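You operate a simulated robot arm through the tools that you are given. There is no shell and no other tool.

The job below is to be done with a simulated robot arm. You get a single attempt, and the scene is never put back.

Task
Gauge chain piece No 46 for wear: worn goes in the red tray, good in the green.
Fine: lay it in the green gauge, pull the white lever, read the display and push the lever back before taking it out.

Only the result counts: the job must be done as asked and must still hold three seconds after the hand-in. Knocking over, shifting, dropping, spilling or breaking anything else fails it.

Robot
A 7-joint arm with a two-finger parallel gripper, fixed in place. Base frame: the origin is at the foot of the arm, x ahead of it, y to its left, z up; the work surface is at about z = 900. Units: mm, degrees, N and s.
Its first joint turns from -149.0 to 149.0 degrees. Payload 3.43 kg.
Tool frame: the origin (TCP) lies between the finger pads and is the grasp point; the fingertips stand 30 mm ahead of it; z points along the fingers, y is the line along which they close. The gripper opens to 94 mm. The fingers are 28 mm wide and 10 mm thick; the gripper's body (50 by 96 mm) begins 55 mm behind the TCP.
Orientation is that of the tool frame in the base frame, as [roll, pitch, yaw] about the fixed x, y, z axes, in that order (R = Rz(yaw) Ry(pitch) Rx(roll)). With the fingers straight down and closing along the base's y, the tool's x points along the base's -x, its y along +y and its z along -z.

Tools
- The arm moves only by the tool jog_arm. Its argument "commands" is a list that holds one entry, the list of rows, each a list of 7 numbers: the shift along the tool's x, y, z in mm, then the turn, a rotation vector about the tool's x, y, z in degrees, then the opening, from 0 (shut) to 1 (fully open). In form: [[[dx, dy, dz, ax, ay, az, hand], ...]]. A call has 1 to 20 rows; each row is the pose to reach, as a shift and turn from the pose commanded when the call began, along the tool's axes at that moment. Each row takes 0.2 s and may step no farther than 50 mm and 8.6 degrees from the row before; otherwise, or with a gripper value out of range, the whole call is refused. A pose out of reach is approached as far as the arm can. The call stops where the force on the tool passes 60 N (or 10 N more than at its start, if that is more) or the arm is blocked; 0.2 s more then pass. Each finger travels about 45 mm/s and halts on what it meets, pressing with about 34 N; the grip force reading is that of the motor and also rises with nothing between the fingers. The clock runs only during rows and for 0.2 s after the last one: add rows that repeat a pose to give the fingers time. It gives the time, the measured TCP pose, the force on the tool (base axes), the opening and the grip force at its end, in the units of the frame above (readings bear some noise), with the torque about the TCP (base axes, N m) and any sound that the robot's microphone picked up.
- Cameras (640 x 400 px; columns grow to the right, rows downward): "scene" is fixed at [51.8, 648.9, 1480.7]; the picture's right is [0.21, -0.98, 0.00], its down [-0.60, -0.13, -0.79] and it looks along [0.77, 0.17, -0.62] (base axes); focal length 300 px, centre (320, 200). "wrist" rides on the gripper at [76, 14, -103] in the tool frame; the picture's right is [-0.18, 0.98, 0.00], its down [-0.75, -0.14, -0.64] and it looks along [-0.63, -0.12, 0.77] (tool axes); focal length 243 px, centre (320, 200).
- capture(camera): a new picture of that camera. The clock stands still meanwhile.
- measure_at(camera, pixels): for up to 12 pixels [column, row] of the newest picture of that camera ("zoom" is the newest enlarged one), the place [x, y, z] in the base frame of the surface seen there, good to about 2 mm. The clock stands still meanwhile.
- inspect(camera, box): a new picture of the part [left, top, right, bottom] of that camera's present view, enlarged. The clock stands still meanwhile.
- job_done(): hands the job in; it is judged then, once.

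Open the gripper and draw the arm clear of the work before you hand the job in, unless the task says otherwise.

The tools are called after "Emit:" as a command line: name --argument value ..., lists and objects as JSON in quotes. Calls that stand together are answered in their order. jog_arm: Moves the arm, as the interface text tells. Its arguments: {"type":"object","properties":{"commands":{"type":"array"}},"required":["commands"]} The other tools are called the same way: capture (camera) takes a picture; measure_at (camera, pixels) gives the place of the surface under pixels of a picture; inspect (camera, box) takes an enlarged picture of a part of a camera's view; job_done () hands the job in.

At the start:

```text
t: 0.0
ee_pos: [752.0, 642.5, 1251.5]
tcp_rot: [179.9, 0.2, 180.0]
force: [0.5, 0.4, 0.0]
torque: [-0.02, -0.02, 0.0]
finger_gap: 94.0
grip_force: 0.1
```

scene: 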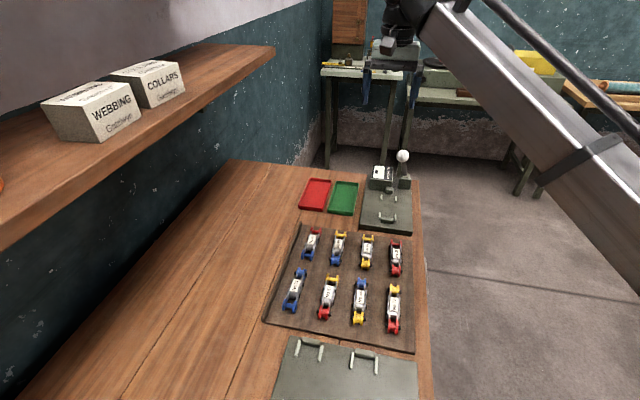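
wrist: 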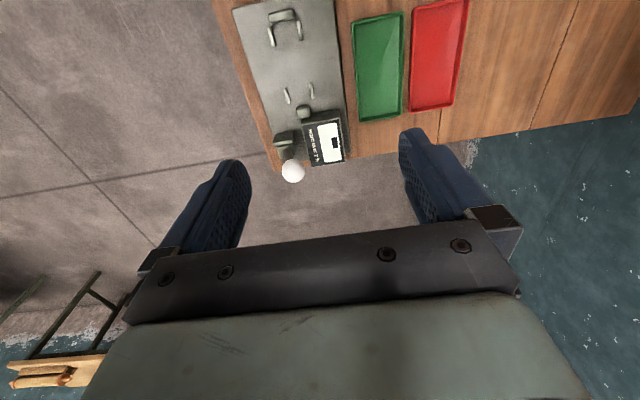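

The scene shows a rack of eight pieces (columns 265-415, rows 225-350), two trays and a gauge near (388,200). I enlarge these areas to read the numbers and the gauge.

Emit:
inspect --camera "scene" --box '[260, 220, 420, 350]'

Emit:
inspect --camera "scene" --box '[290, 140, 430, 240]'

Emit:
inspect --camera "wrist" --box '[220, 0, 480, 190]'

```text
3.08 times, centred on (340, 285) of scene
```

zoom: 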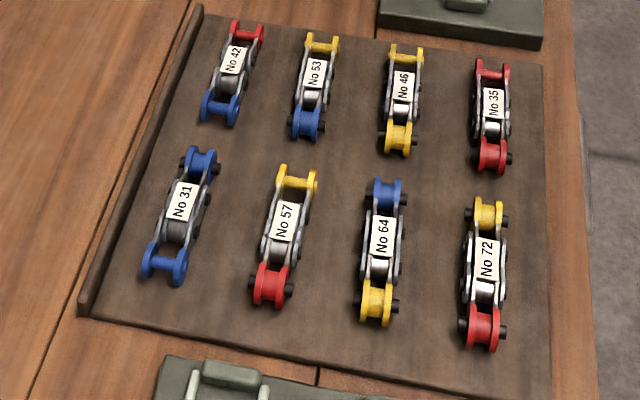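

```text
4.00 times, centred on (360, 190) of scene
```

zoom: 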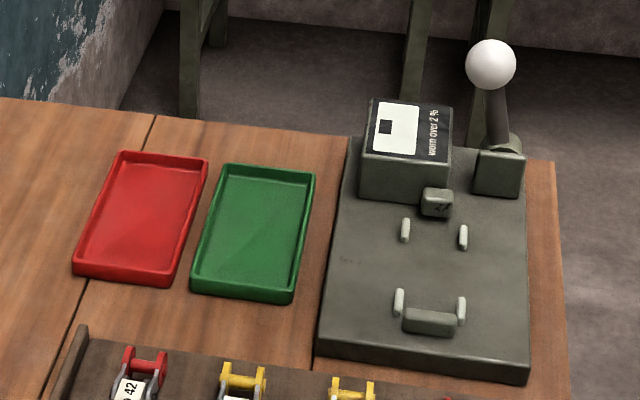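

```text
2.11 times, centred on (350, 95) of wrist
```

zoom: 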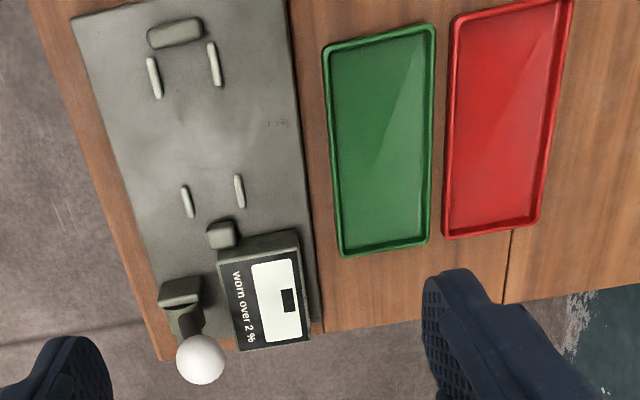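

No 46 is third in the far row, near scene pixel (367,251). I look at the near plate around (345,370) and the rest, to know whether it is another gauge.

Emit:
inspect --camera "scene" --box '[250, 320, 430, 400]'

Emit:
inspect --camera "scene" --box '[340, 225, 400, 275]'

Emit:
measure_at --camera "scene" --pixels '[[367, 251], [368, 237], [365, 267], [388, 200], [403, 156], [315, 195], [343, 198], [380, 172], [300, 340], [400, 390], [395, 258], [338, 248]]'

```text
3.56 times, centred on (340, 360) of scene
```

zoom: 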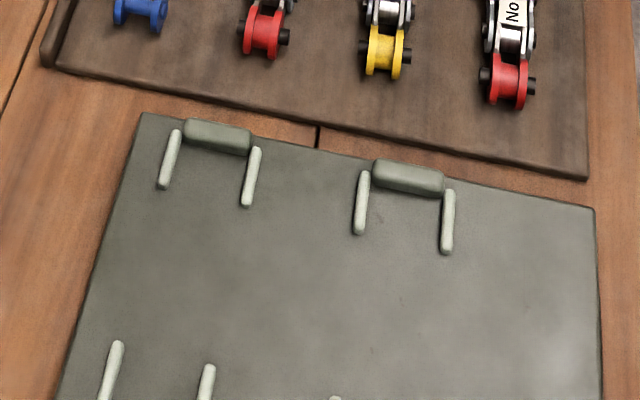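

```text
8.00 times, centred on (370, 250) of scene
```

zoom: 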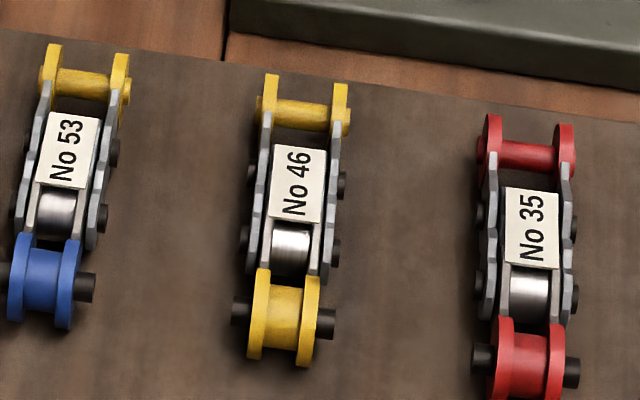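

```text
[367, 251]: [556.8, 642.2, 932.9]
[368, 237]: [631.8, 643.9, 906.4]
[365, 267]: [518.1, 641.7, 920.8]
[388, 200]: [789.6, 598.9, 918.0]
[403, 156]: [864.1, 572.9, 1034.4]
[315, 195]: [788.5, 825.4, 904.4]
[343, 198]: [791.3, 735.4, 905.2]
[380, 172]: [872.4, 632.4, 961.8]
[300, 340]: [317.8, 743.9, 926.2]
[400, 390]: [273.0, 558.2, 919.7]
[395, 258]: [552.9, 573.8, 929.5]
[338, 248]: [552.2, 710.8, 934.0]
```

Near plate is another fixture with two nests; the far gauge has the display and white-ball lever. I enlarge the gauge more strongly and measure the pegs, stop, plunger and lever.

Emit:
inspect --camera "scene" --box '[355, 145, 425, 240]'

Emit:
inspect --camera "wrist" --box '[225, 0, 355, 190]'

```text
4.21 times, centred on (390, 192) of scene
```

zoom: 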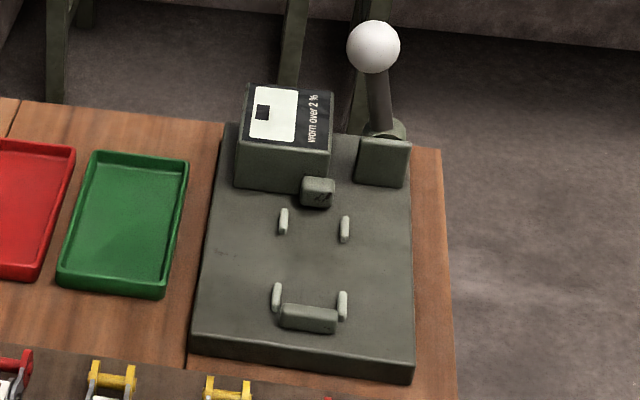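

```text
2.11 times, centred on (290, 95) of wrist
```

zoom: 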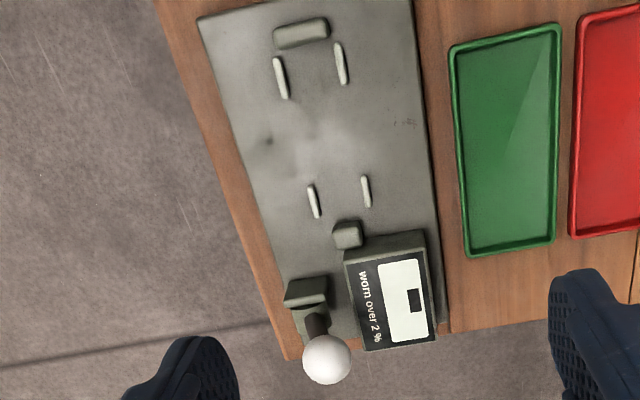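

The wrist zoom shows pegs at (280,77), (341,63), (314,201), (366,190), stop (301,32), plunger (347,235) and ball (327,360). I measure these.

Emit:
measure_at --camera "zoom" --pixels '[[280, 77], [341, 63], [314, 201], [366, 190], [301, 28], [303, 42], [347, 228], [327, 352], [306, 285], [316, 325], [310, 140], [390, 300]]'

Emit:
measure_at --camera "wrist" --pixels '[[235, 10], [334, 0], [345, 152], [278, 165], [353, 22], [403, 15], [357, 118], [403, 112], [413, 8], [467, 2], [411, 108], [455, 103]]'

```text
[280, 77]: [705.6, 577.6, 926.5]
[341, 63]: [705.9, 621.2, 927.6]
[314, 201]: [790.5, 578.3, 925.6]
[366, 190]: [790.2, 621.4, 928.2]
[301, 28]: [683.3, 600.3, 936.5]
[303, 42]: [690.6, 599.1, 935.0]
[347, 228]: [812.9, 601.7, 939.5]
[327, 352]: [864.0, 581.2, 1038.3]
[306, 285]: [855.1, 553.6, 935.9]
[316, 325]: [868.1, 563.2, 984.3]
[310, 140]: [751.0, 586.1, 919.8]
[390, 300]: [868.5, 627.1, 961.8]
```

```text
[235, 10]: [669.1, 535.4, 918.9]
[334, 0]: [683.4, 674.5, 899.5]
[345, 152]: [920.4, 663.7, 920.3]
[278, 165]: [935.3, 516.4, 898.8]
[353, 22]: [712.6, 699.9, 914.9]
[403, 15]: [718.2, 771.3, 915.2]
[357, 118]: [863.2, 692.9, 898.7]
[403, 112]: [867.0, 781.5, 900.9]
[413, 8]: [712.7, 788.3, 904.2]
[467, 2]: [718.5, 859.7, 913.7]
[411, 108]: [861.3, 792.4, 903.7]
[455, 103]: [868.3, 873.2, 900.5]
```

The nest is along x at y≈599 between stop (x≈695) and plunger (x≈805); the ball is at about (864,578,1030). Before moving I check where the shelf is, pixels (270,50), (150,120), (0,225), and the lever bracket in the scene view.

Emit:
measure_at --camera "scene" --pixels '[[270, 50], [150, 120], [10, 220], [403, 156], [402, 168], [400, 183], [404, 152], [398, 156], [408, 156], [405, 176], [375, 185], [374, 168]]'

Emit:
inspect --camera "scene" --box '[365, 145, 420, 200]'

Emit:
inspect --camera "wrist" --box '[260, 95, 350, 185]'

```text
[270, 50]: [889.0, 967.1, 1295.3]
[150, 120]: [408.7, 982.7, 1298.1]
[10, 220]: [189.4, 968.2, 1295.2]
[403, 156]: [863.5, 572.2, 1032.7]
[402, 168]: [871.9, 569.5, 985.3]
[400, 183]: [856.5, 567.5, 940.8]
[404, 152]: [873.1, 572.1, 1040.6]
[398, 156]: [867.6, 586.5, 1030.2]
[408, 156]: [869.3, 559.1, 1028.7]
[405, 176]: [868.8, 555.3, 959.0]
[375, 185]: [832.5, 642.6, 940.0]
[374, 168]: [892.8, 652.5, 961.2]
```

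```text
7.27 times, centred on (392, 172) of scene
```

zoom: 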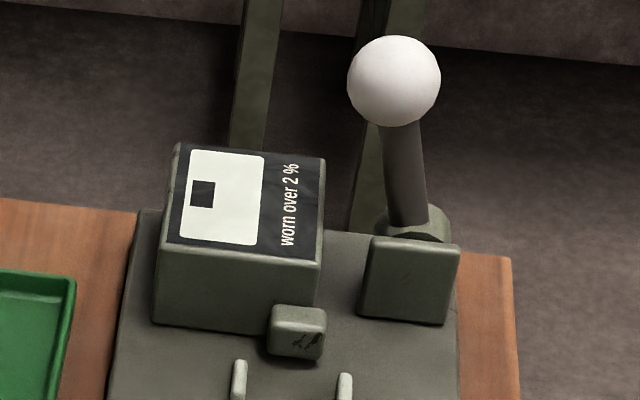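

```text
4.44 times, centred on (305, 140) of wrist
```

zoom: 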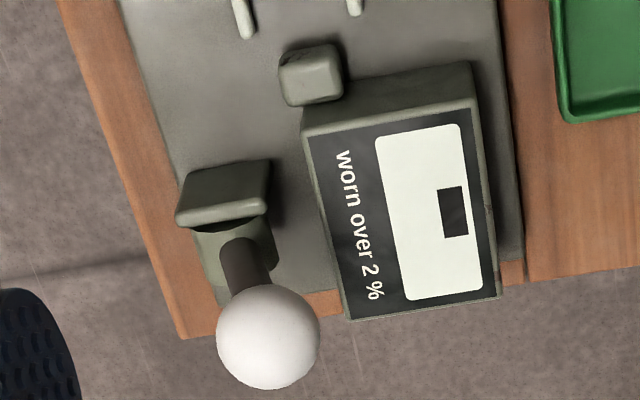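

Lever ball centre is near (878,573,1022), radius ~20; hub is behind the block at (856,567,941). I move down and aside for a close wrist view of the lever and the nest, staying well above everything.

Emit:
jog_arm --commands '[[[0, -20, 40, 0, 0, 0, 1], [0, -40, 80, 0, 0, 0, 1], [10, -60, 120, 0, 0, 0, 1], [20, -72, 150, 0, 0, 0, 1], [20, -72, 150, 0, 0, 0, 1]]]'

Emit:
capture --camera "wrist"

```text
t: 1.2
ee_pos: [731.6, 568.1, 1101.1]
tcp_rot: [179.9, 0.2, -180.0]
force: [-1.1, -0.3, 0.1]
torque: [0.05, -0.02, 0.01]
finger_gap: 93.9
grip_force: 0.1
```

```text
taken
```

wrist: 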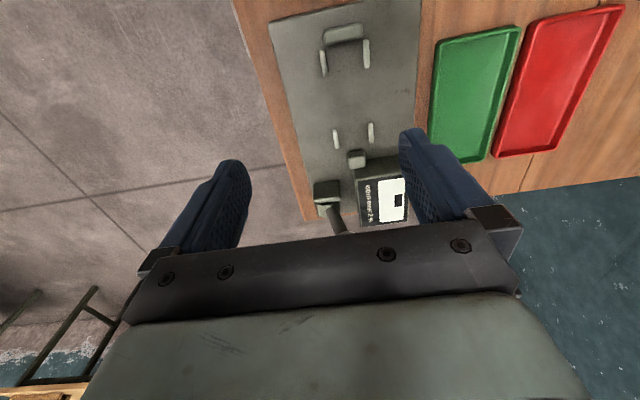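

The gripper hides the ball at this angle, so the hub cannot be judged. I tilt the tool 40° forward and back off so that the lever and its hub appear in the upper half of the wrist view.

Emit:
jog_arm --commands '[[[-10, 1, -10, 0, -8, 0, 1], [-25, 2, -15, 0, -16, 0, 1], [-40, 3, -15, 0, -24, 0, 1], [-50, 4, -15, 0, -32, 0, 1], [-60, 5, -15, 0, -40, 0, 1], [-60, 5, -15, 0, -40, 0, 1]]]'

Emit:
capture --camera "wrist"

```text
t: 2.6
ee_pos: [791.3, 575.1, 1116.2]
tcp_rot: [179.9, 40.3, 179.8]
force: [0.0, 0.6, -0.1]
torque: [-0.03, -0.02, 0.01]
finger_gap: 94.2
grip_force: 0.0
```

```text
taken
```

wrist: 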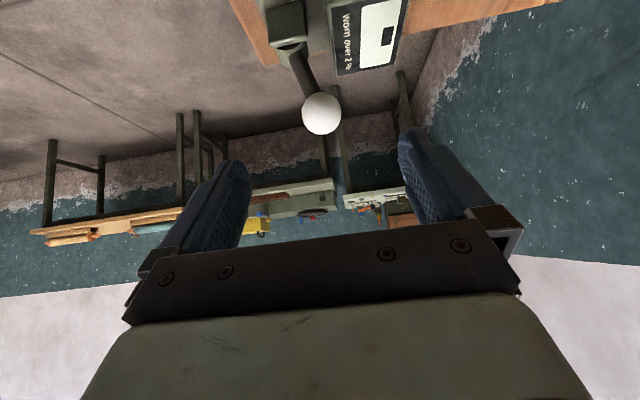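

The lever is now clearly visible at (320,115) with its hub at (290,40). I enlarge this part.

Emit:
inspect --camera "wrist" --box '[230, 0, 420, 140]'

Emit:
capture --camera "scene"

```text
2.86 times, centred on (325, 70) of wrist
```

zoom: 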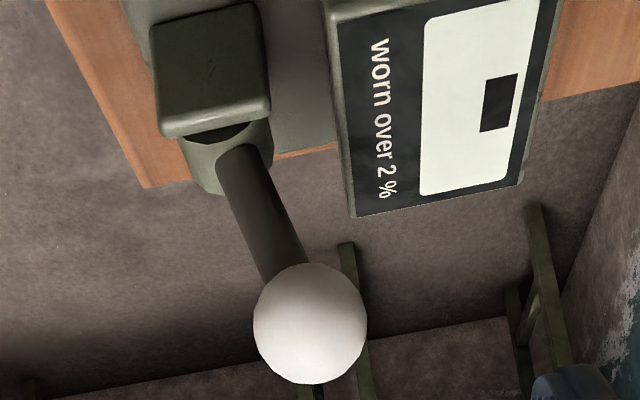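

```text
taken
```

scene: 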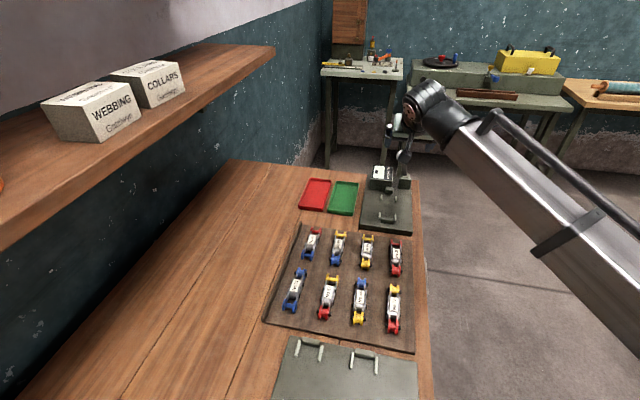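

The lever seems to lean toward +y. I measure points along the shaft, ball edge and hub to find the lean and hinge axis.

Emit:
measure_at --camera "zoom" --pixels '[[240, 160], [250, 185], [262, 215], [275, 245], [310, 323], [195, 160], [210, 180], [262, 155], [215, 130], [210, 70], [160, 100], [268, 90]]'

Emit:
inspect --camera "wrist" --box '[255, 0, 345, 70]'

```text
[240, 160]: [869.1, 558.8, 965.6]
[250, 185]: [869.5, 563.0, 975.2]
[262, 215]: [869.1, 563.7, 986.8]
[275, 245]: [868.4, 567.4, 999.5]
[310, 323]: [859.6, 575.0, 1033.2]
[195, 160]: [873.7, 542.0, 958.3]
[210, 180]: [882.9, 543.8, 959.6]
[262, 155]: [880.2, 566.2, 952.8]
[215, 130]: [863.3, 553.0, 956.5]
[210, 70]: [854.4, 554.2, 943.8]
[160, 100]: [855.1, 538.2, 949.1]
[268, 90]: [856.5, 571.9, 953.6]
```

```text
5.71 times, centred on (300, 35) of wrist
```

zoom: 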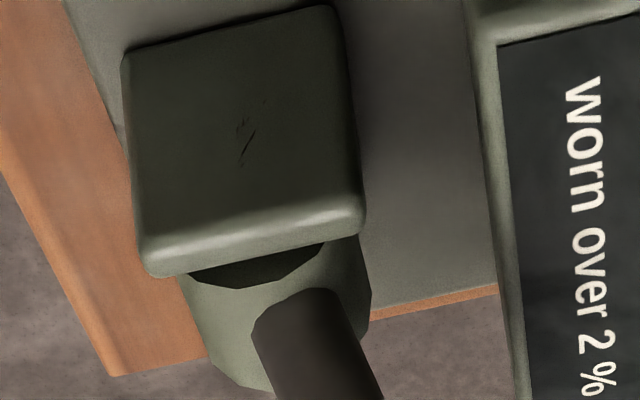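

The hub is a cylinder with its axis along x, so the lever swings sideways (in y-z) about roughly (y 554, z 943), now leaning ~14° toward +y. Next I untilt and move over the rack to view piece No 46 closely.

Emit:
jog_arm --commands '[[[35, 10, -23, 0, 5.8, 0, 1], [70, 19, -46, 0, 11.5, 0, 1], [105, 29, -69, 0, 17.3, 0, 1], [140, 38, -92, 0, 23, 0, 1], [175, 48, -115, 0, 28.8, 0, 1], [210, 57, -138, 0, 34.5, 0, 0.8], [245, 67, -161, 0, 40.3, 0, 0.7], [245, 67, -161, 0, 40.3, 0, 0.6], [245, 67, -161, 0, 40.3, 0, 0.6]]]'

Emit:
capture --camera "wrist"

```text
t: 4.6
ee_pos: [501.4, 641.1, 1080.7]
tcp_rot: [180.0, -0.2, -180.0]
force: [0.4, -0.6, -0.6]
torque: [0.0, 0.01, 0.0]
finger_gap: 56.6
grip_force: 0.0
```

```text
taken
```

wrist: 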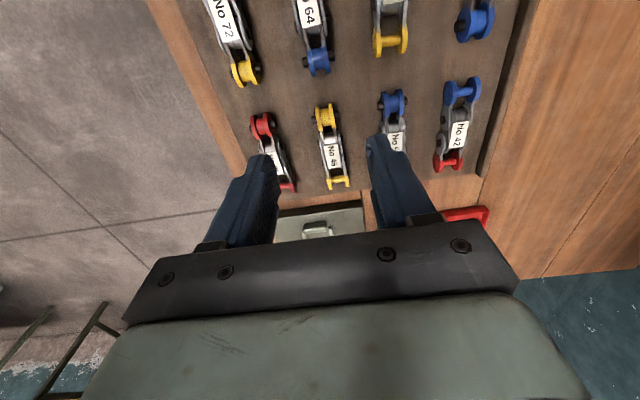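

No 46 is now at wrist pixels about (330,145), with yellow ends at (325,115) and (338,182). I enlarge and measure.

Emit:
inspect --camera "wrist" --box '[280, 90, 380, 200]'

```text
3.64 times, centred on (330, 145) of wrist
```

zoom: 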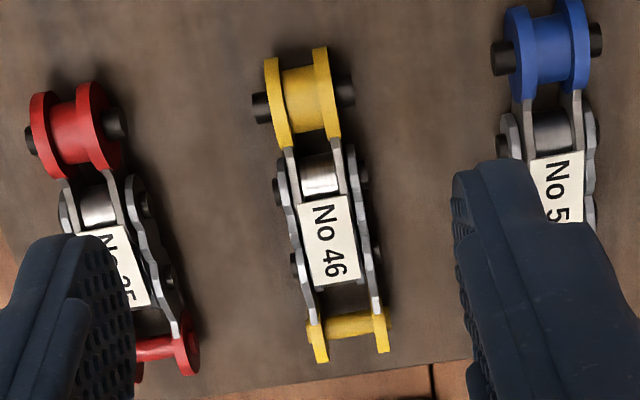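

I measure piece No 46's ends, sides, label and the rack surface from this zoom.

Emit:
measure_at --camera "zoom" --pixels '[[262, 107], [345, 92], [302, 95], [275, 75], [322, 62], [310, 215], [345, 265], [283, 190], [362, 176], [348, 324], [316, 345], [384, 335]]'

Emit:
measure_at --camera "wrist" --pixels '[[300, 150], [365, 130], [330, 150], [260, 130], [285, 185], [395, 100], [322, 232], [310, 240], [316, 110], [333, 108], [338, 184], [329, 187]]'

```text
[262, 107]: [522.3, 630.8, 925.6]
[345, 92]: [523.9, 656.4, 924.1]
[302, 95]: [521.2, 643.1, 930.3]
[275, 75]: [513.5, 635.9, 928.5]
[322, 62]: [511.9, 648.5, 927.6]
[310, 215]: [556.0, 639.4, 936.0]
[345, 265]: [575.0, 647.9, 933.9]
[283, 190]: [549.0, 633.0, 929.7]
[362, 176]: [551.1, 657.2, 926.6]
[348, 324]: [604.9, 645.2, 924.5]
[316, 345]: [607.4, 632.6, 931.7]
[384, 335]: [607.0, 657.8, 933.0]
```

```text
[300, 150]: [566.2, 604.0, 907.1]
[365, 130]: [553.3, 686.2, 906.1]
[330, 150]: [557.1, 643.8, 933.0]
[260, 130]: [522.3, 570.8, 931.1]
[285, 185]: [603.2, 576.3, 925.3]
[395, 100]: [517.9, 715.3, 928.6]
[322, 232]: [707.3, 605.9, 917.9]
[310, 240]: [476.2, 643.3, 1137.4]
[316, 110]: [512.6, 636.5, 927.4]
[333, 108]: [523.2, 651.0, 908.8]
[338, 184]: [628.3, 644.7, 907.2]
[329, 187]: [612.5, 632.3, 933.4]
```

Piece 46 spans x≈508–616 at y≈644, top z≈934, rack top z≈907. Before grasping I get a closer look at the nest from above to measure stop, pegs and plunger faces accurately.

Emit:
jog_arm --commands '[[[-45, -10, 0, 0, 0, 0, 0.6], [-90, -20, 0, 0, 0, 0, 0.7], [-135, -30, 0, 0, 0, 0, 0.8], [-179, -41, 0, 0, 0, 0, 1], [-179, -41, 0, 0, 0, 0, 1], [-179, -41, 0, 0, 0, 0, 1]]]'

Emit:
inspect --camera "wrist" --box '[230, 20, 410, 190]'

```text
t: 6.0
ee_pos: [680.3, 601.9, 1079.5]
tcp_rot: [179.8, 0.0, -180.0]
force: [0.3, 0.6, 0.4]
torque: [0.01, -0.02, 0.01]
finger_gap: 93.9
grip_force: 0.0
```

```text
2.35 times, centred on (320, 105) of wrist
```

zoom: 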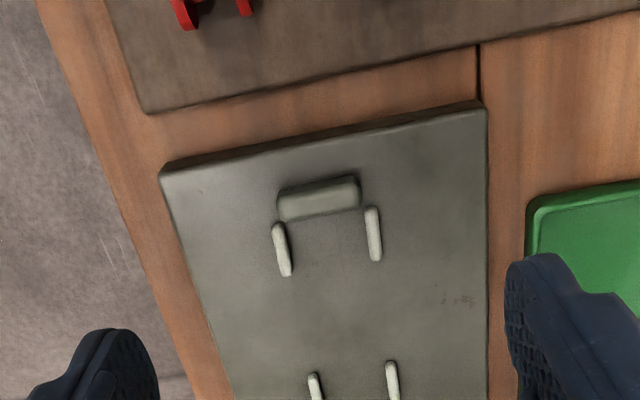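

I measure the stop block and the pegs' ends in this zoom.

Emit:
measure_at --camera "zoom" --pixels '[[319, 186], [320, 194], [321, 204], [322, 210], [323, 216], [277, 228], [289, 272], [371, 210], [377, 257], [314, 378], [390, 366], [330, 300]]'

Emit:
inspect --camera "wrist" --box '[290, 150, 390, 240]'

```text
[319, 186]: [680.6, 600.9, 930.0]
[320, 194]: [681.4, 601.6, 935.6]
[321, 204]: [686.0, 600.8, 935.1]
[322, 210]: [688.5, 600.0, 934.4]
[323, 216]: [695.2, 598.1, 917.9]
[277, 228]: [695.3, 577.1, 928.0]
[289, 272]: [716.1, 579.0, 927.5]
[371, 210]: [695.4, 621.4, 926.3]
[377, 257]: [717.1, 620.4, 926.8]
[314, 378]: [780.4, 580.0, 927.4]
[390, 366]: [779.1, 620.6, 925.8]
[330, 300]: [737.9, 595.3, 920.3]
```

```text
4.44 times, centred on (340, 195) of wrist
```

zoom: 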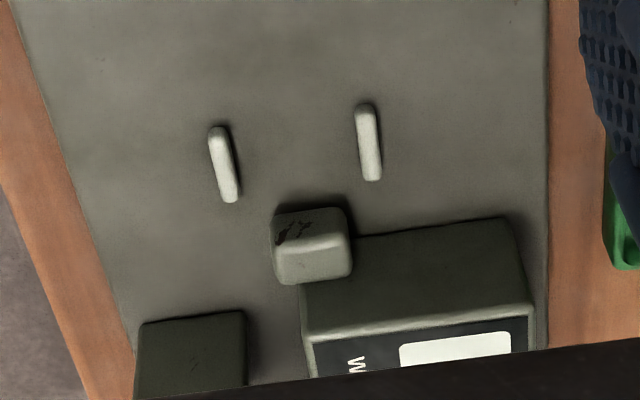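

The plunger's near face is at zoom (312,222), its top at (312,260). I measure the plunger and far pegs here.

Emit:
measure_at --camera "zoom" --pixels '[[310, 212], [310, 220], [311, 232], [312, 242], [312, 262], [276, 230], [348, 222], [216, 130], [230, 195], [364, 108], [374, 176], [300, 180]]'

```text
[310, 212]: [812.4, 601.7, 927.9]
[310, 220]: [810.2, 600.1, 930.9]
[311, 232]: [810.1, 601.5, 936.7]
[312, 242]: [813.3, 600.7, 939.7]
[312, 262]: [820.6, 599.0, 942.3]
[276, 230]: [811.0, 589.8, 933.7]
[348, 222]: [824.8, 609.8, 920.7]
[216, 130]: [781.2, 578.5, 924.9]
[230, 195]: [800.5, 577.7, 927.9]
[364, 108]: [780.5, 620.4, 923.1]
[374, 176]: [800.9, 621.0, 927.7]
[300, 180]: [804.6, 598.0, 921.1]
```

Gap between stop (x≈690) and plunger (x≈810) is 120 mm, nest centre y≈600; piece is ~108 long, centred at x≈564, y≈644.8. I move above the piece with the fingers narrowed to ~57 mm.

Emit:
jog_arm --commands '[[[30, 11, 20, 0, 0, 0, 0.8], [60, 22, 40, 0, 0, 0, 0.7], [90, 33, 60, 0, 0, 0, 0.6], [117, 43, 81, 0, 0, 0, 0.6], [117, 43, 81, 0, 0, 0, 0.6], [117, 43, 81, 0, 0, 0, 0.6]]]'

Emit:
capture --camera "wrist"

Emit:
inspect --camera "scene" --box '[300, 200, 440, 290]'

```text
t: 7.4
ee_pos: [563.0, 644.4, 999.9]
tcp_rot: [179.8, 0.0, 180.0]
force: [0.3, -0.3, 0.6]
torque: [0.0, 0.0, 0.0]
finger_gap: 56.4
grip_force: 0.0
```

```text
taken
```

wrist: 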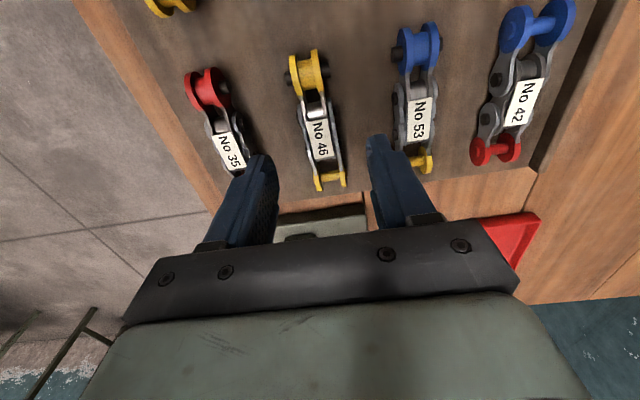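

```text
4.44 times, centred on (370, 245) of scene
```

zoom: 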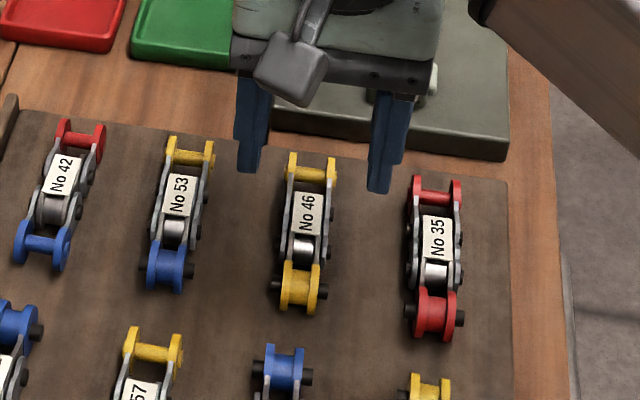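

The fingers straddle No 46. I re-measure its sides and ends from this closer view to refine the grasp.

Emit:
inspect --camera "wrist" --box '[270, 40, 370, 200]'

```text
2.50 times, centred on (320, 120) of wrist
```

zoom: 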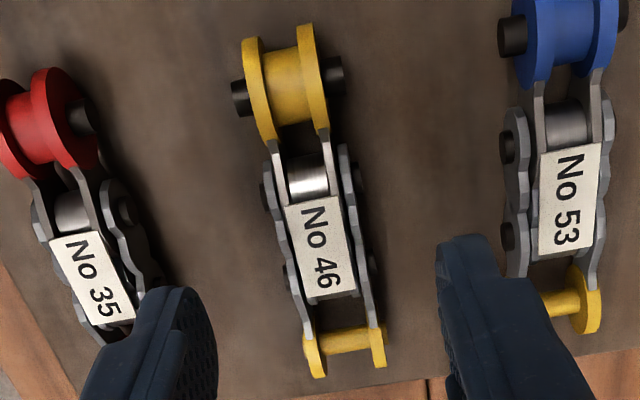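

I measure the side plates, the spool end and the far end in this zoom.

Emit:
measure_at --camera "zoom" --pixels '[[250, 45], [305, 30], [235, 98], [342, 75], [267, 160], [345, 150], [283, 240], [362, 225], [308, 345], [380, 335], [345, 340], [320, 250]]'

```text
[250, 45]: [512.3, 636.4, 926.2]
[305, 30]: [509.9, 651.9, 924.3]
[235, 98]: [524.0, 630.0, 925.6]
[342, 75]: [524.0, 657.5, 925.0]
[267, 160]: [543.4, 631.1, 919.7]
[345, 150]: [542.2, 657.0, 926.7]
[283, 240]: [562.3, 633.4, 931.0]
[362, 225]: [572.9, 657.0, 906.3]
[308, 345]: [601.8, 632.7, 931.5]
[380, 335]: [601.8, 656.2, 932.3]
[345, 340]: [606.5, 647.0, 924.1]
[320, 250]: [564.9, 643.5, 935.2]
```

Piece centre y≈644.5, matching the TCP. I descend 58 mm (fingertips ~4 mm above the rack) with the same opening, then close.

Emit:
jog_arm --commands '[[[0, 0, 20, 0, 0, 0, 0.6], [0, 0, 40, 0, 0, 0, 0.6], [0, 0, 58, 0, 0, 0, 0.6], [0, 0, 58, 0, 0, 0, 0.6]]]'

Emit:
jog_arm --commands '[[[0, 0, 0, 0, 0, 0, 0.4], [0, 0, 0, 0, 0, 0, 0.2], [0, 0, 0, 0, 0, 0, 0.1], [0, 0, 0, 0, 0, 0, 0.1], [0, 0, 0, 0, 0, 0, 0.1]]]'

Emit:
inspect --camera "scene" --box '[300, 200, 440, 290]'

```text
t: 8.4
ee_pos: [563.1, 646.4, 941.0]
tcp_rot: [179.8, -0.2, -180.0]
force: [-0.1, -1.1, -0.7]
torque: [-0.02, -0.02, -0.01]
finger_gap: 56.3
grip_force: 0.2
```

```text
t: 9.6
ee_pos: [562.7, 645.1, 943.0]
tcp_rot: [179.9, -0.1, 179.9]
force: [0.3, -1.1, 0.7]
torque: [-0.04, -0.11, -0.03]
finger_gap: 29.5
grip_force: 33.9
```

```text
4.44 times, centred on (370, 245) of scene
```

zoom: 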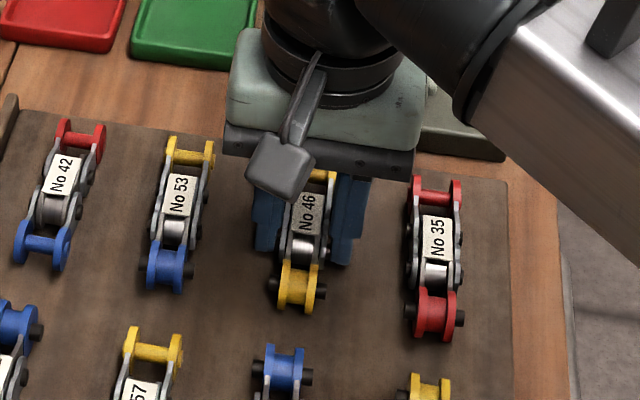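

The gripper holds the piece (gap 29.5 mm, 34 N). I lift it straight up 90 mm and check.

Emit:
jog_arm --commands '[[[0, 0, -15, 0, 0, 0, 0.1], [0, 0, -35, 0, 0, 0, 0.1], [0, 0, -60, 0, 0, 0, 0.1], [0, 0, -90, 0, 0, 0, 0.1], [0, 0, -90, 0, 0, 0, 0.1]]]'

Emit:
capture --camera "wrist"

Emit:
inspect --camera "scene" --box '[300, 180, 440, 290]'

```text
t: 10.8
ee_pos: [563.2, 645.7, 1031.9]
tcp_rot: [180.0, -0.1, -180.0]
force: [0.4, 0.1, -2.2]
torque: [0.02, 0.03, -0.02]
finger_gap: 29.4
grip_force: 34.2
```

```text
taken
```

wrist: 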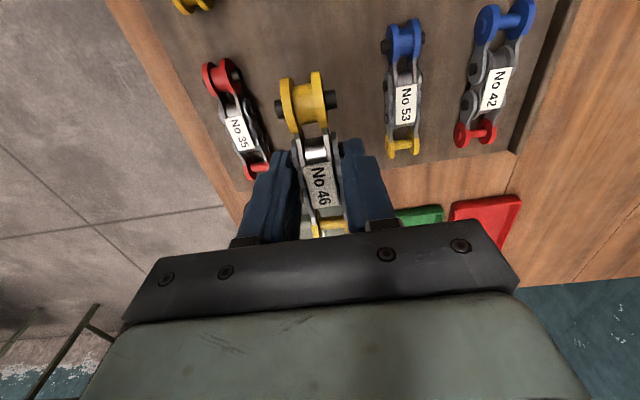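

```text
3.64 times, centred on (370, 235) of scene
```

zoom: 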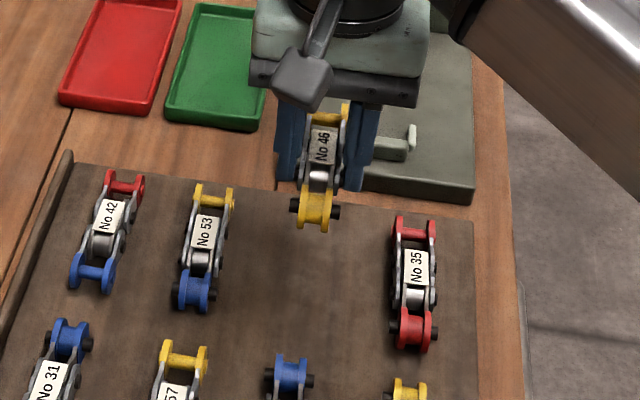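

The piece is held and rigid. I measure its spool end and label in the wrist view to get its offset relative to the TCP.

Emit:
inspect --camera "wrist" --box '[260, 60, 360, 240]'

Emit:
measure_at --camera "wrist" --pixels '[[285, 84], [317, 75], [283, 107], [331, 100], [302, 100], [317, 152], [320, 180], [332, 226], [303, 160], [333, 155]]'

```text
2.22 times, centred on (310, 150) of wrist
```

zoom: 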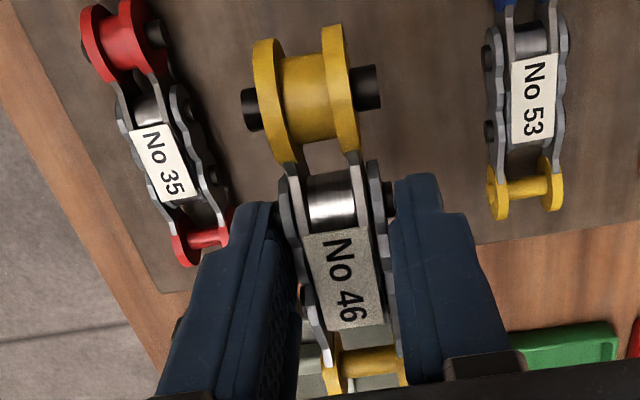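

```text
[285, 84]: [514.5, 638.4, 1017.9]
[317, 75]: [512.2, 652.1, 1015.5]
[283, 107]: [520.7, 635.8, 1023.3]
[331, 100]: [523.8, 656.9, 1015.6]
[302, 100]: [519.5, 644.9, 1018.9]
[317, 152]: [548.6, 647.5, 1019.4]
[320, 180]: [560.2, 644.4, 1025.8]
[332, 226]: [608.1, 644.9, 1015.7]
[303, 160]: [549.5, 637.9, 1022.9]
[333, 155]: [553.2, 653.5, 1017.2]
```

The piece's bottom lies about 35 mm below the TCP, near end 53 mm before it. I carry it level to above the nest, target TCP (747, 599.6, 1032).

Emit:
jog_arm --commands '[[[-30, -8, 0, 0, 0, 0, 0.1], [-70, -18, 0, 0, 0, 0, 0.1], [-110, -28, 0, 0, 0, 0, 0.1], [-150, -38, 0, 0, 0, 0, 0.1], [-184, -45.2, 0, 0, 0, 0, 0.1], [-184, -45.2, 0, 0, 0, 0, 0.1], [-184, -45.2, 0, 0, 0, 0, 0.1]]]'

Emit:
capture --camera "wrist"

Emit:
inspect --camera "scene" --box '[340, 130, 440, 240]'

```text
t: 12.4
ee_pos: [747.0, 599.9, 1030.7]
tcp_rot: [179.7, 0.0, 179.9]
force: [0.0, -0.8, -3.0]
torque: [0.04, 0.01, -0.02]
finger_gap: 29.5
grip_force: 34.3
```

```text
taken
```

wrist: 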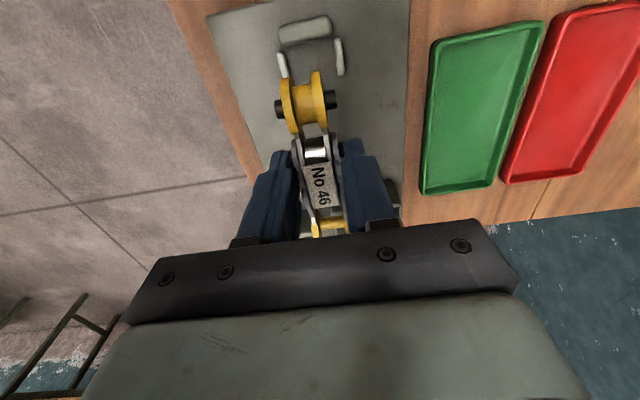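

```text
3.64 times, centred on (390, 185) of scene
```

zoom: 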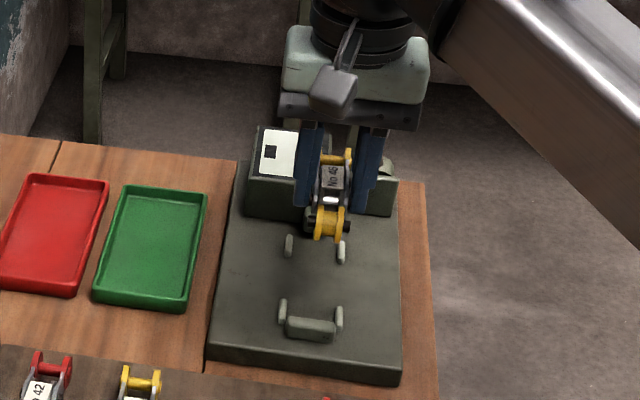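

Aligned over the nest. I lower 58 mm to just above the pegs (piece bottom ~939) and check the alignment again.

Emit:
jog_arm --commands '[[[0, 0, 25, 0, 0, 0, 0.1], [0, 0, 45, 0, 0, 0, 0.1], [0, 0, 58, 0, 0, 0, 0.1], [0, 0, 58, 0, 0, 0, 0.1]]]'

Emit:
inspect --camera "wrist" --box '[250, 40, 390, 240]'

Emit:
inspect --camera "scene" --box '[350, 150, 430, 240]'

```text
t: 13.4
ee_pos: [745.8, 599.8, 972.9]
tcp_rot: [179.8, -0.1, 180.0]
force: [-0.6, -0.3, -1.9]
torque: [-0.01, 0.01, 0.02]
finger_gap: 29.6
grip_force: 33.7
```

```text
2.00 times, centred on (320, 140) of wrist
```

zoom: 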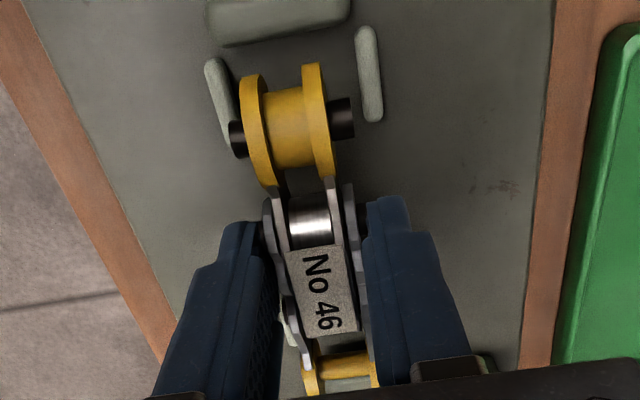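

```text
4.44 times, centred on (390, 195) of scene
```

zoom: 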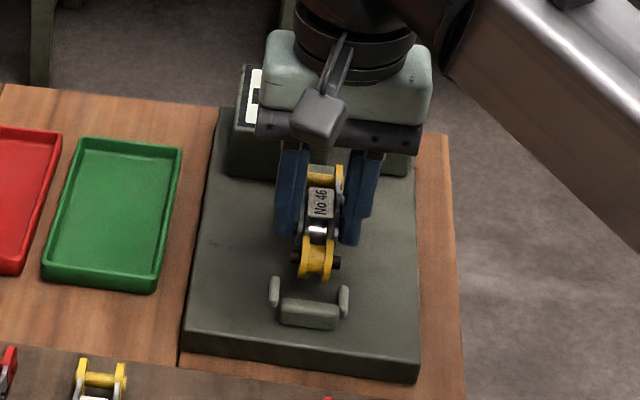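

I measure the spool pin ends, flange, pegs and stop in the current wrist view.

Emit:
capture --camera "wrist"

Emit:
measure_at --camera "wrist" --pixels '[[278, 108], [332, 98], [285, 80], [317, 74], [345, 75], [344, 60], [347, 96], [267, 75], [270, 88], [300, 55], [300, 100], [318, 175]]'

```text
taken
```

wrist: 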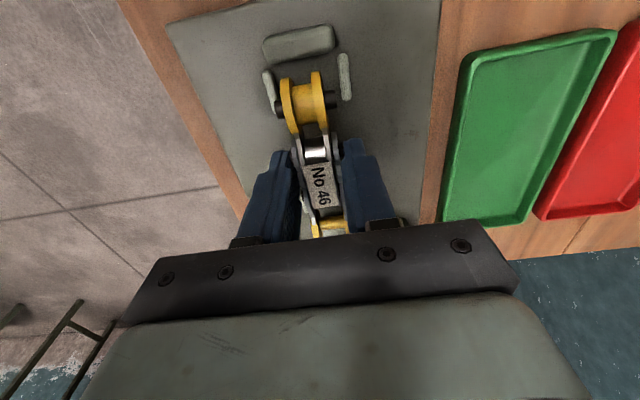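

```text
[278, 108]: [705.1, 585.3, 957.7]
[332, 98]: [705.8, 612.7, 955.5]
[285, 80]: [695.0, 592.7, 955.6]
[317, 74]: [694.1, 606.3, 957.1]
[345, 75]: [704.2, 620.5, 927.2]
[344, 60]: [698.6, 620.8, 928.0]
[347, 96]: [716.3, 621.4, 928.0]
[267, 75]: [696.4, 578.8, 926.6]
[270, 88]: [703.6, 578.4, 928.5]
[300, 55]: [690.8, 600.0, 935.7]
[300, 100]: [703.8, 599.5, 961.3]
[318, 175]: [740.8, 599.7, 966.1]
```

Centred in y (599.2 vs 599.8); the near end is only ~1.5 mm clear of the stop, so I shift 2.5 mm toward +x and lower to about 1 mm above the plate, watching the force.

Emit:
jog_arm --commands '[[[-2.5, 0.4, 0, 0, 0, 0, 0.1], [-2.5, 0.4, 8, 0, 0, 0, 0.1], [-2.5, 0.4, 14, 0, 0, 0, 0.1], [-2.5, 0.4, 17, 0, 0, 0, 0.1], [-2.5, 0.4, 18, 0, 0, 0, 0.1], [-2.5, 0.4, 18, 0, 0, 0, 0.1]]]'

Emit:
inspect --camera "scene" --box '[350, 150, 430, 240]'

Emit:
inspect --camera "wrist" --box '[250, 40, 390, 240]'

```text
t: 14.8
ee_pos: [748.7, 600.3, 954.5]
tcp_rot: [179.9, -0.1, 180.0]
force: [-0.1, -0.4, -1.6]
torque: [-0.02, 0.04, -0.02]
finger_gap: 29.5
grip_force: 33.6
```

```text
4.44 times, centred on (390, 195) of scene
```

zoom: 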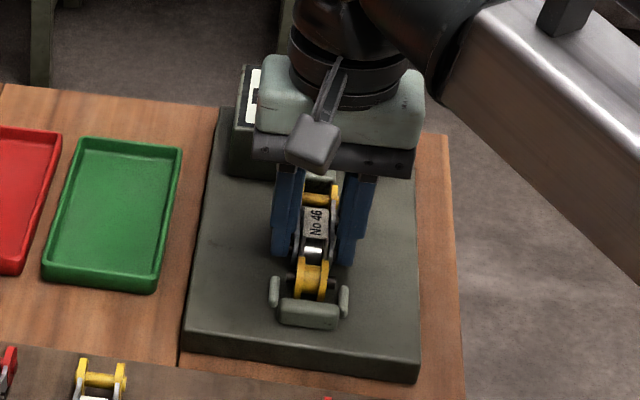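

```text
2.00 times, centred on (320, 140) of wrist
```

zoom: 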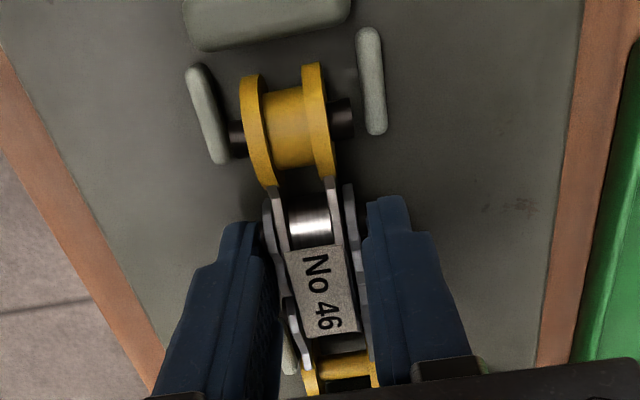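

No contact yet (force still just the weight), and the spool sits between the pegs. I lower in fine steps up to 2 mm more, watching force.

Emit:
jog_arm --commands '[[[0, 0, 0.7, 0, 0, 0, 0.1], [0, 0, 1.2, 0, 0, 0, 0.1], [0, 0, 1.2, 0, 0, 0, 0.1]]]'

```text
t: 15.6
ee_pos: [749.4, 599.6, 955.2]
tcp_rot: [179.8, -0.1, -180.0]
force: [0.0, 0.4, 2.6]
torque: [-0.06, 0.01, 0.0]
finger_gap: 29.4
grip_force: 33.6
```

The force turned from -2 N to +2.6 N: the piece touches the plate. I open the fingers to release it.

Emit:
jog_arm --commands '[[[0, 0, 0, 0, 0, 0, 0.35], [0, 0, 0, 0, 0, 0, 0.45], [0, 0, 0, 0, 0, 0, 0.55], [0, 0, 0, 0, 0, 0, 0.55]]]'

Emit:
capture --camera "wrist"

Emit:
inspect --camera "scene" --box '[350, 150, 430, 240]'

```text
t: 16.6
ee_pos: [748.4, 600.4, 954.1]
tcp_rot: [179.9, -0.2, 180.0]
force: [-0.7, 0.2, -0.4]
torque: [0.0, -0.02, 0.01]
finger_gap: 51.8
grip_force: 0.1
```

```text
taken
```

wrist: 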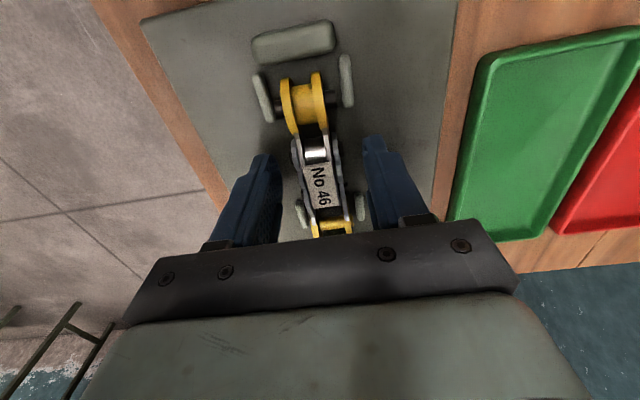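

```text
4.44 times, centred on (390, 195) of scene
```

zoom: 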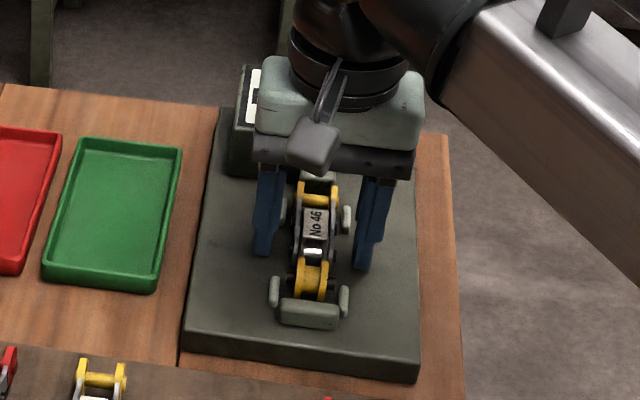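

The piece lies in the nest between all four pegs. I lift straight up 110 mm and back off a bit to view it and the display.

Emit:
jog_arm --commands '[[[0, 0, -20, 0, 0, 0, 0.55], [0, 0, -50, 0, 0, 0, 0.55], [0, 0, -90, 0, 0, 0, 0.55], [20, 0, -130, 0, 0, 0, 0.55], [50, 0, -160, 0, 0, 0, 0.55], [50, 0, -160, 0, 0, 0, 0.55]]]'

Emit:
capture --camera "wrist"

Emit:
inspect --camera "scene" --box '[350, 150, 430, 240]'

```text
t: 18.0
ee_pos: [698.3, 599.2, 1115.8]
tcp_rot: [179.9, -0.1, 180.0]
force: [0.3, -0.9, -0.5]
torque: [0.01, -0.01, 0.0]
finger_gap: 51.9
grip_force: 0.0
```

```text
taken
```

wrist: 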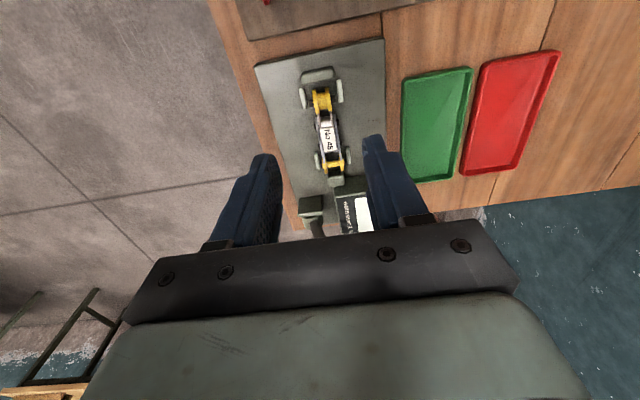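

```text
4.44 times, centred on (390, 195) of scene
```

zoom: 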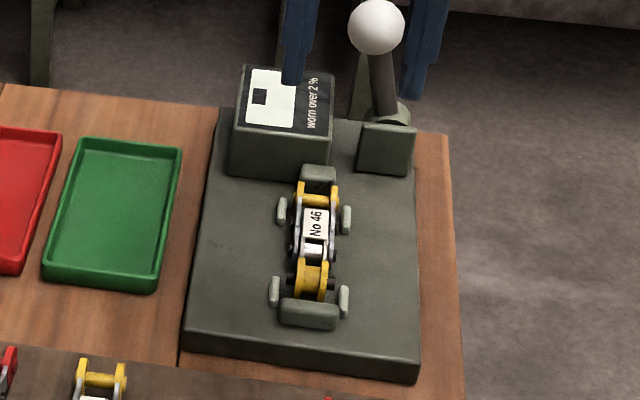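

No 46 sits properly in the nest. Now I tilt the tool 40° forward and go to a point behind the ball, TCP (806,573,1110), for the lever.

Emit:
jog_arm --commands '[[[-20, -5, 0, 0, -8, 0, 0.6], [-42, -11, 0, 0, -16, 0, 0.65], [-64, -16, 2, 0, -24, 0, 0.65], [-86, -22, 4, 0, -32, 0, 0.65], [-106, -26.7, 5, 0, -40, 0, 0.65], [-106, -26.7, 5, 0, -40, 0, 0.65]]]'

Emit:
inspect --camera "wrist" --box '[230, 0, 420, 160]'

```text
t: 19.4
ee_pos: [804.3, 572.8, 1109.0]
tcp_rot: [179.8, 40.0, 179.9]
force: [0.9, -0.1, 0.3]
torque: [-0.01, -0.01, -0.02]
finger_gap: 61.1
grip_force: 0.1
```

```text
2.50 times, centred on (325, 80) of wrist
```

zoom: 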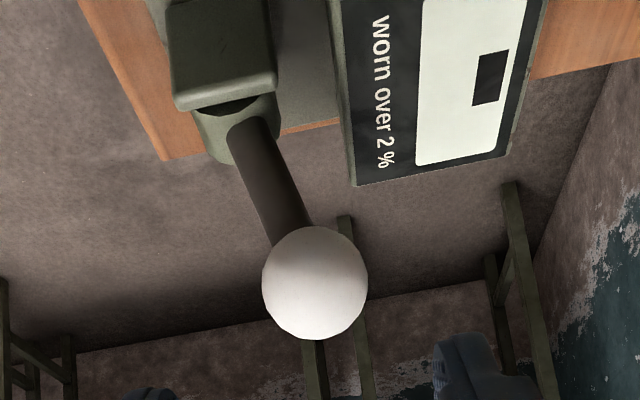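

I measure the ball's surface and shaft for a precise centre.

Emit:
measure_at --camera "zoom" --pixels '[[315, 283], [275, 283], [355, 283], [315, 240], [315, 325], [265, 175], [255, 150], [290, 215], [380, 60], [350, 30]]'

```text
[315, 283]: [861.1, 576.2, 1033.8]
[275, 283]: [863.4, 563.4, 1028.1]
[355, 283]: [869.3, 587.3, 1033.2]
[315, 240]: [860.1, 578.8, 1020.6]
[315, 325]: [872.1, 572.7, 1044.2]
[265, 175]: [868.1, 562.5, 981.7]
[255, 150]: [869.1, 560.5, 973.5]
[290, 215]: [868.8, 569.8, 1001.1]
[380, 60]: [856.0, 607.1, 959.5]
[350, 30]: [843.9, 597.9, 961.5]
```

Ball centre is about (878,575,1023). I advance 110 mm along the tool axis (with +2 mm in y) so the fingers straddle the ball without gripping.

Emit:
jog_arm --commands '[[[0, 2, 35, 0, 0, 0, 0.65], [0, 2, 70, 0, 0, 0, 0.65], [0, 2, 95, 0, 0, 0, 0.65], [0, 2, 110, 0, 0, 0, 0.65], [0, 2, 110, 0, 0, 0, 0.65]]]'

Emit:
capture --camera "wrist"

Emit:
inspect --camera "scene" --box '[350, 110, 450, 230]'

```text
t: 20.6
ee_pos: [875.1, 576.5, 1023.5]
tcp_rot: [179.9, 40.0, 179.8]
force: [0.8, -1.0, -0.4]
torque: [0.02, 0.0, -0.01]
finger_gap: 61.4
grip_force: 0.1
```

```text
taken
```

wrist: 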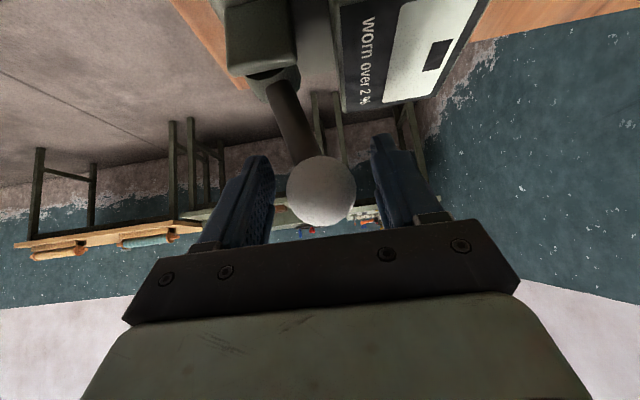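

```text
3.33 times, centred on (400, 170) of scene
```

zoom: 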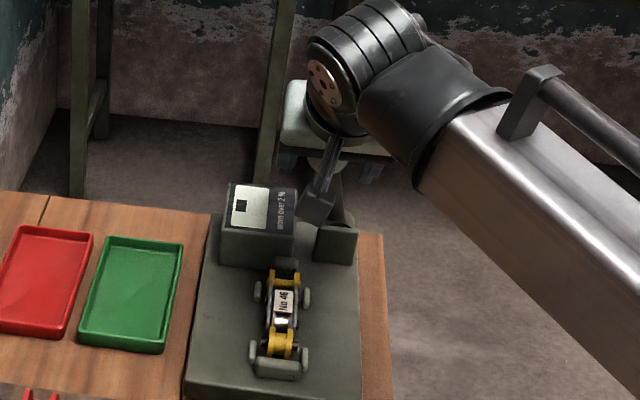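

The ball (320,190) is between the fingers. I push gently toward -y in small steps (the lever leans +y, so the pull should be this way) and read the force.

Emit:
jog_arm --commands '[[[0, -5, 0, 0, 0, 0, 0.65], [0, -9, 0, 0, 0, 0, 0.65], [0, -12, 0, 0, 0, 0, 0.65], [0, -15, 0, 0, 0, 0, 0.65]]]'

Emit:
capture --camera "wrist"

```text
t: 21.6
ee_pos: [875.8, 560.8, 1024.6]
tcp_rot: [179.8, 40.0, 179.9]
force: [1.1, 4.8, 3.7]
torque: [0.07, -0.04, 0.01]
finger_gap: 63.5
grip_force: 2.0
```

```text
taken
```

wrist: 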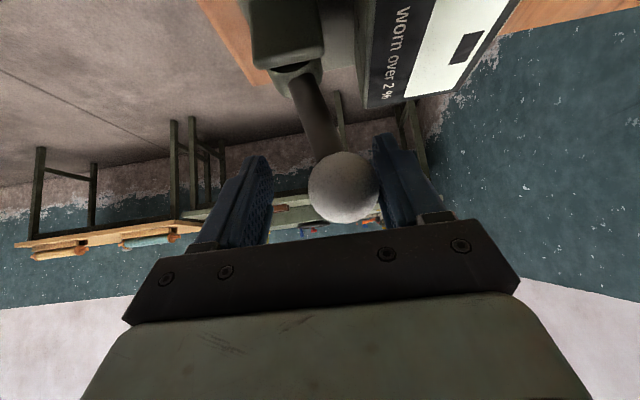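

The +y finger now touches the ball with ~5 N. I push 6 mm further in small steps and see whether the force climbs or the lever yields.

Emit:
jog_arm --commands '[[[0, -2, 0, 0, 0, 0, 0.65], [0, -4, 0, 0, 0, 0, 0.65], [0, -6, 0, 0, 0, 0, 0.65], [0, -6, 0, 0, 0, 0, 0.65]]]'

Emit:
inspect --camera "wrist" --box '[220, 0, 480, 230]'

```text
t: 22.6
ee_pos: [875.7, 553.4, 1024.2]
tcp_rot: [179.8, 39.9, 180.0]
force: [0.5, 1.7, 1.6]
torque: [0.03, 0.01, 0.05]
finger_gap: 62.2
grip_force: 1.1
```

```text
1.74 times, centred on (350, 115) of wrist
```

zoom: 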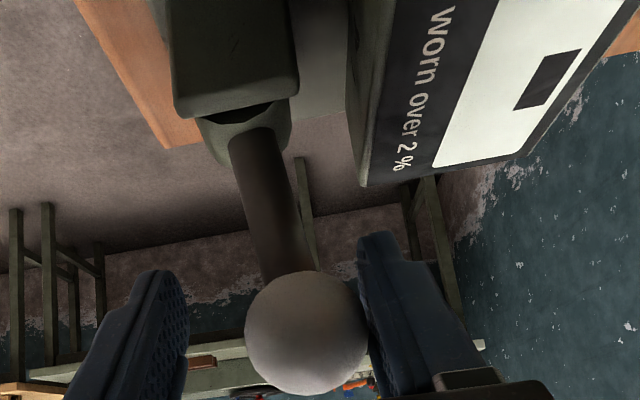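

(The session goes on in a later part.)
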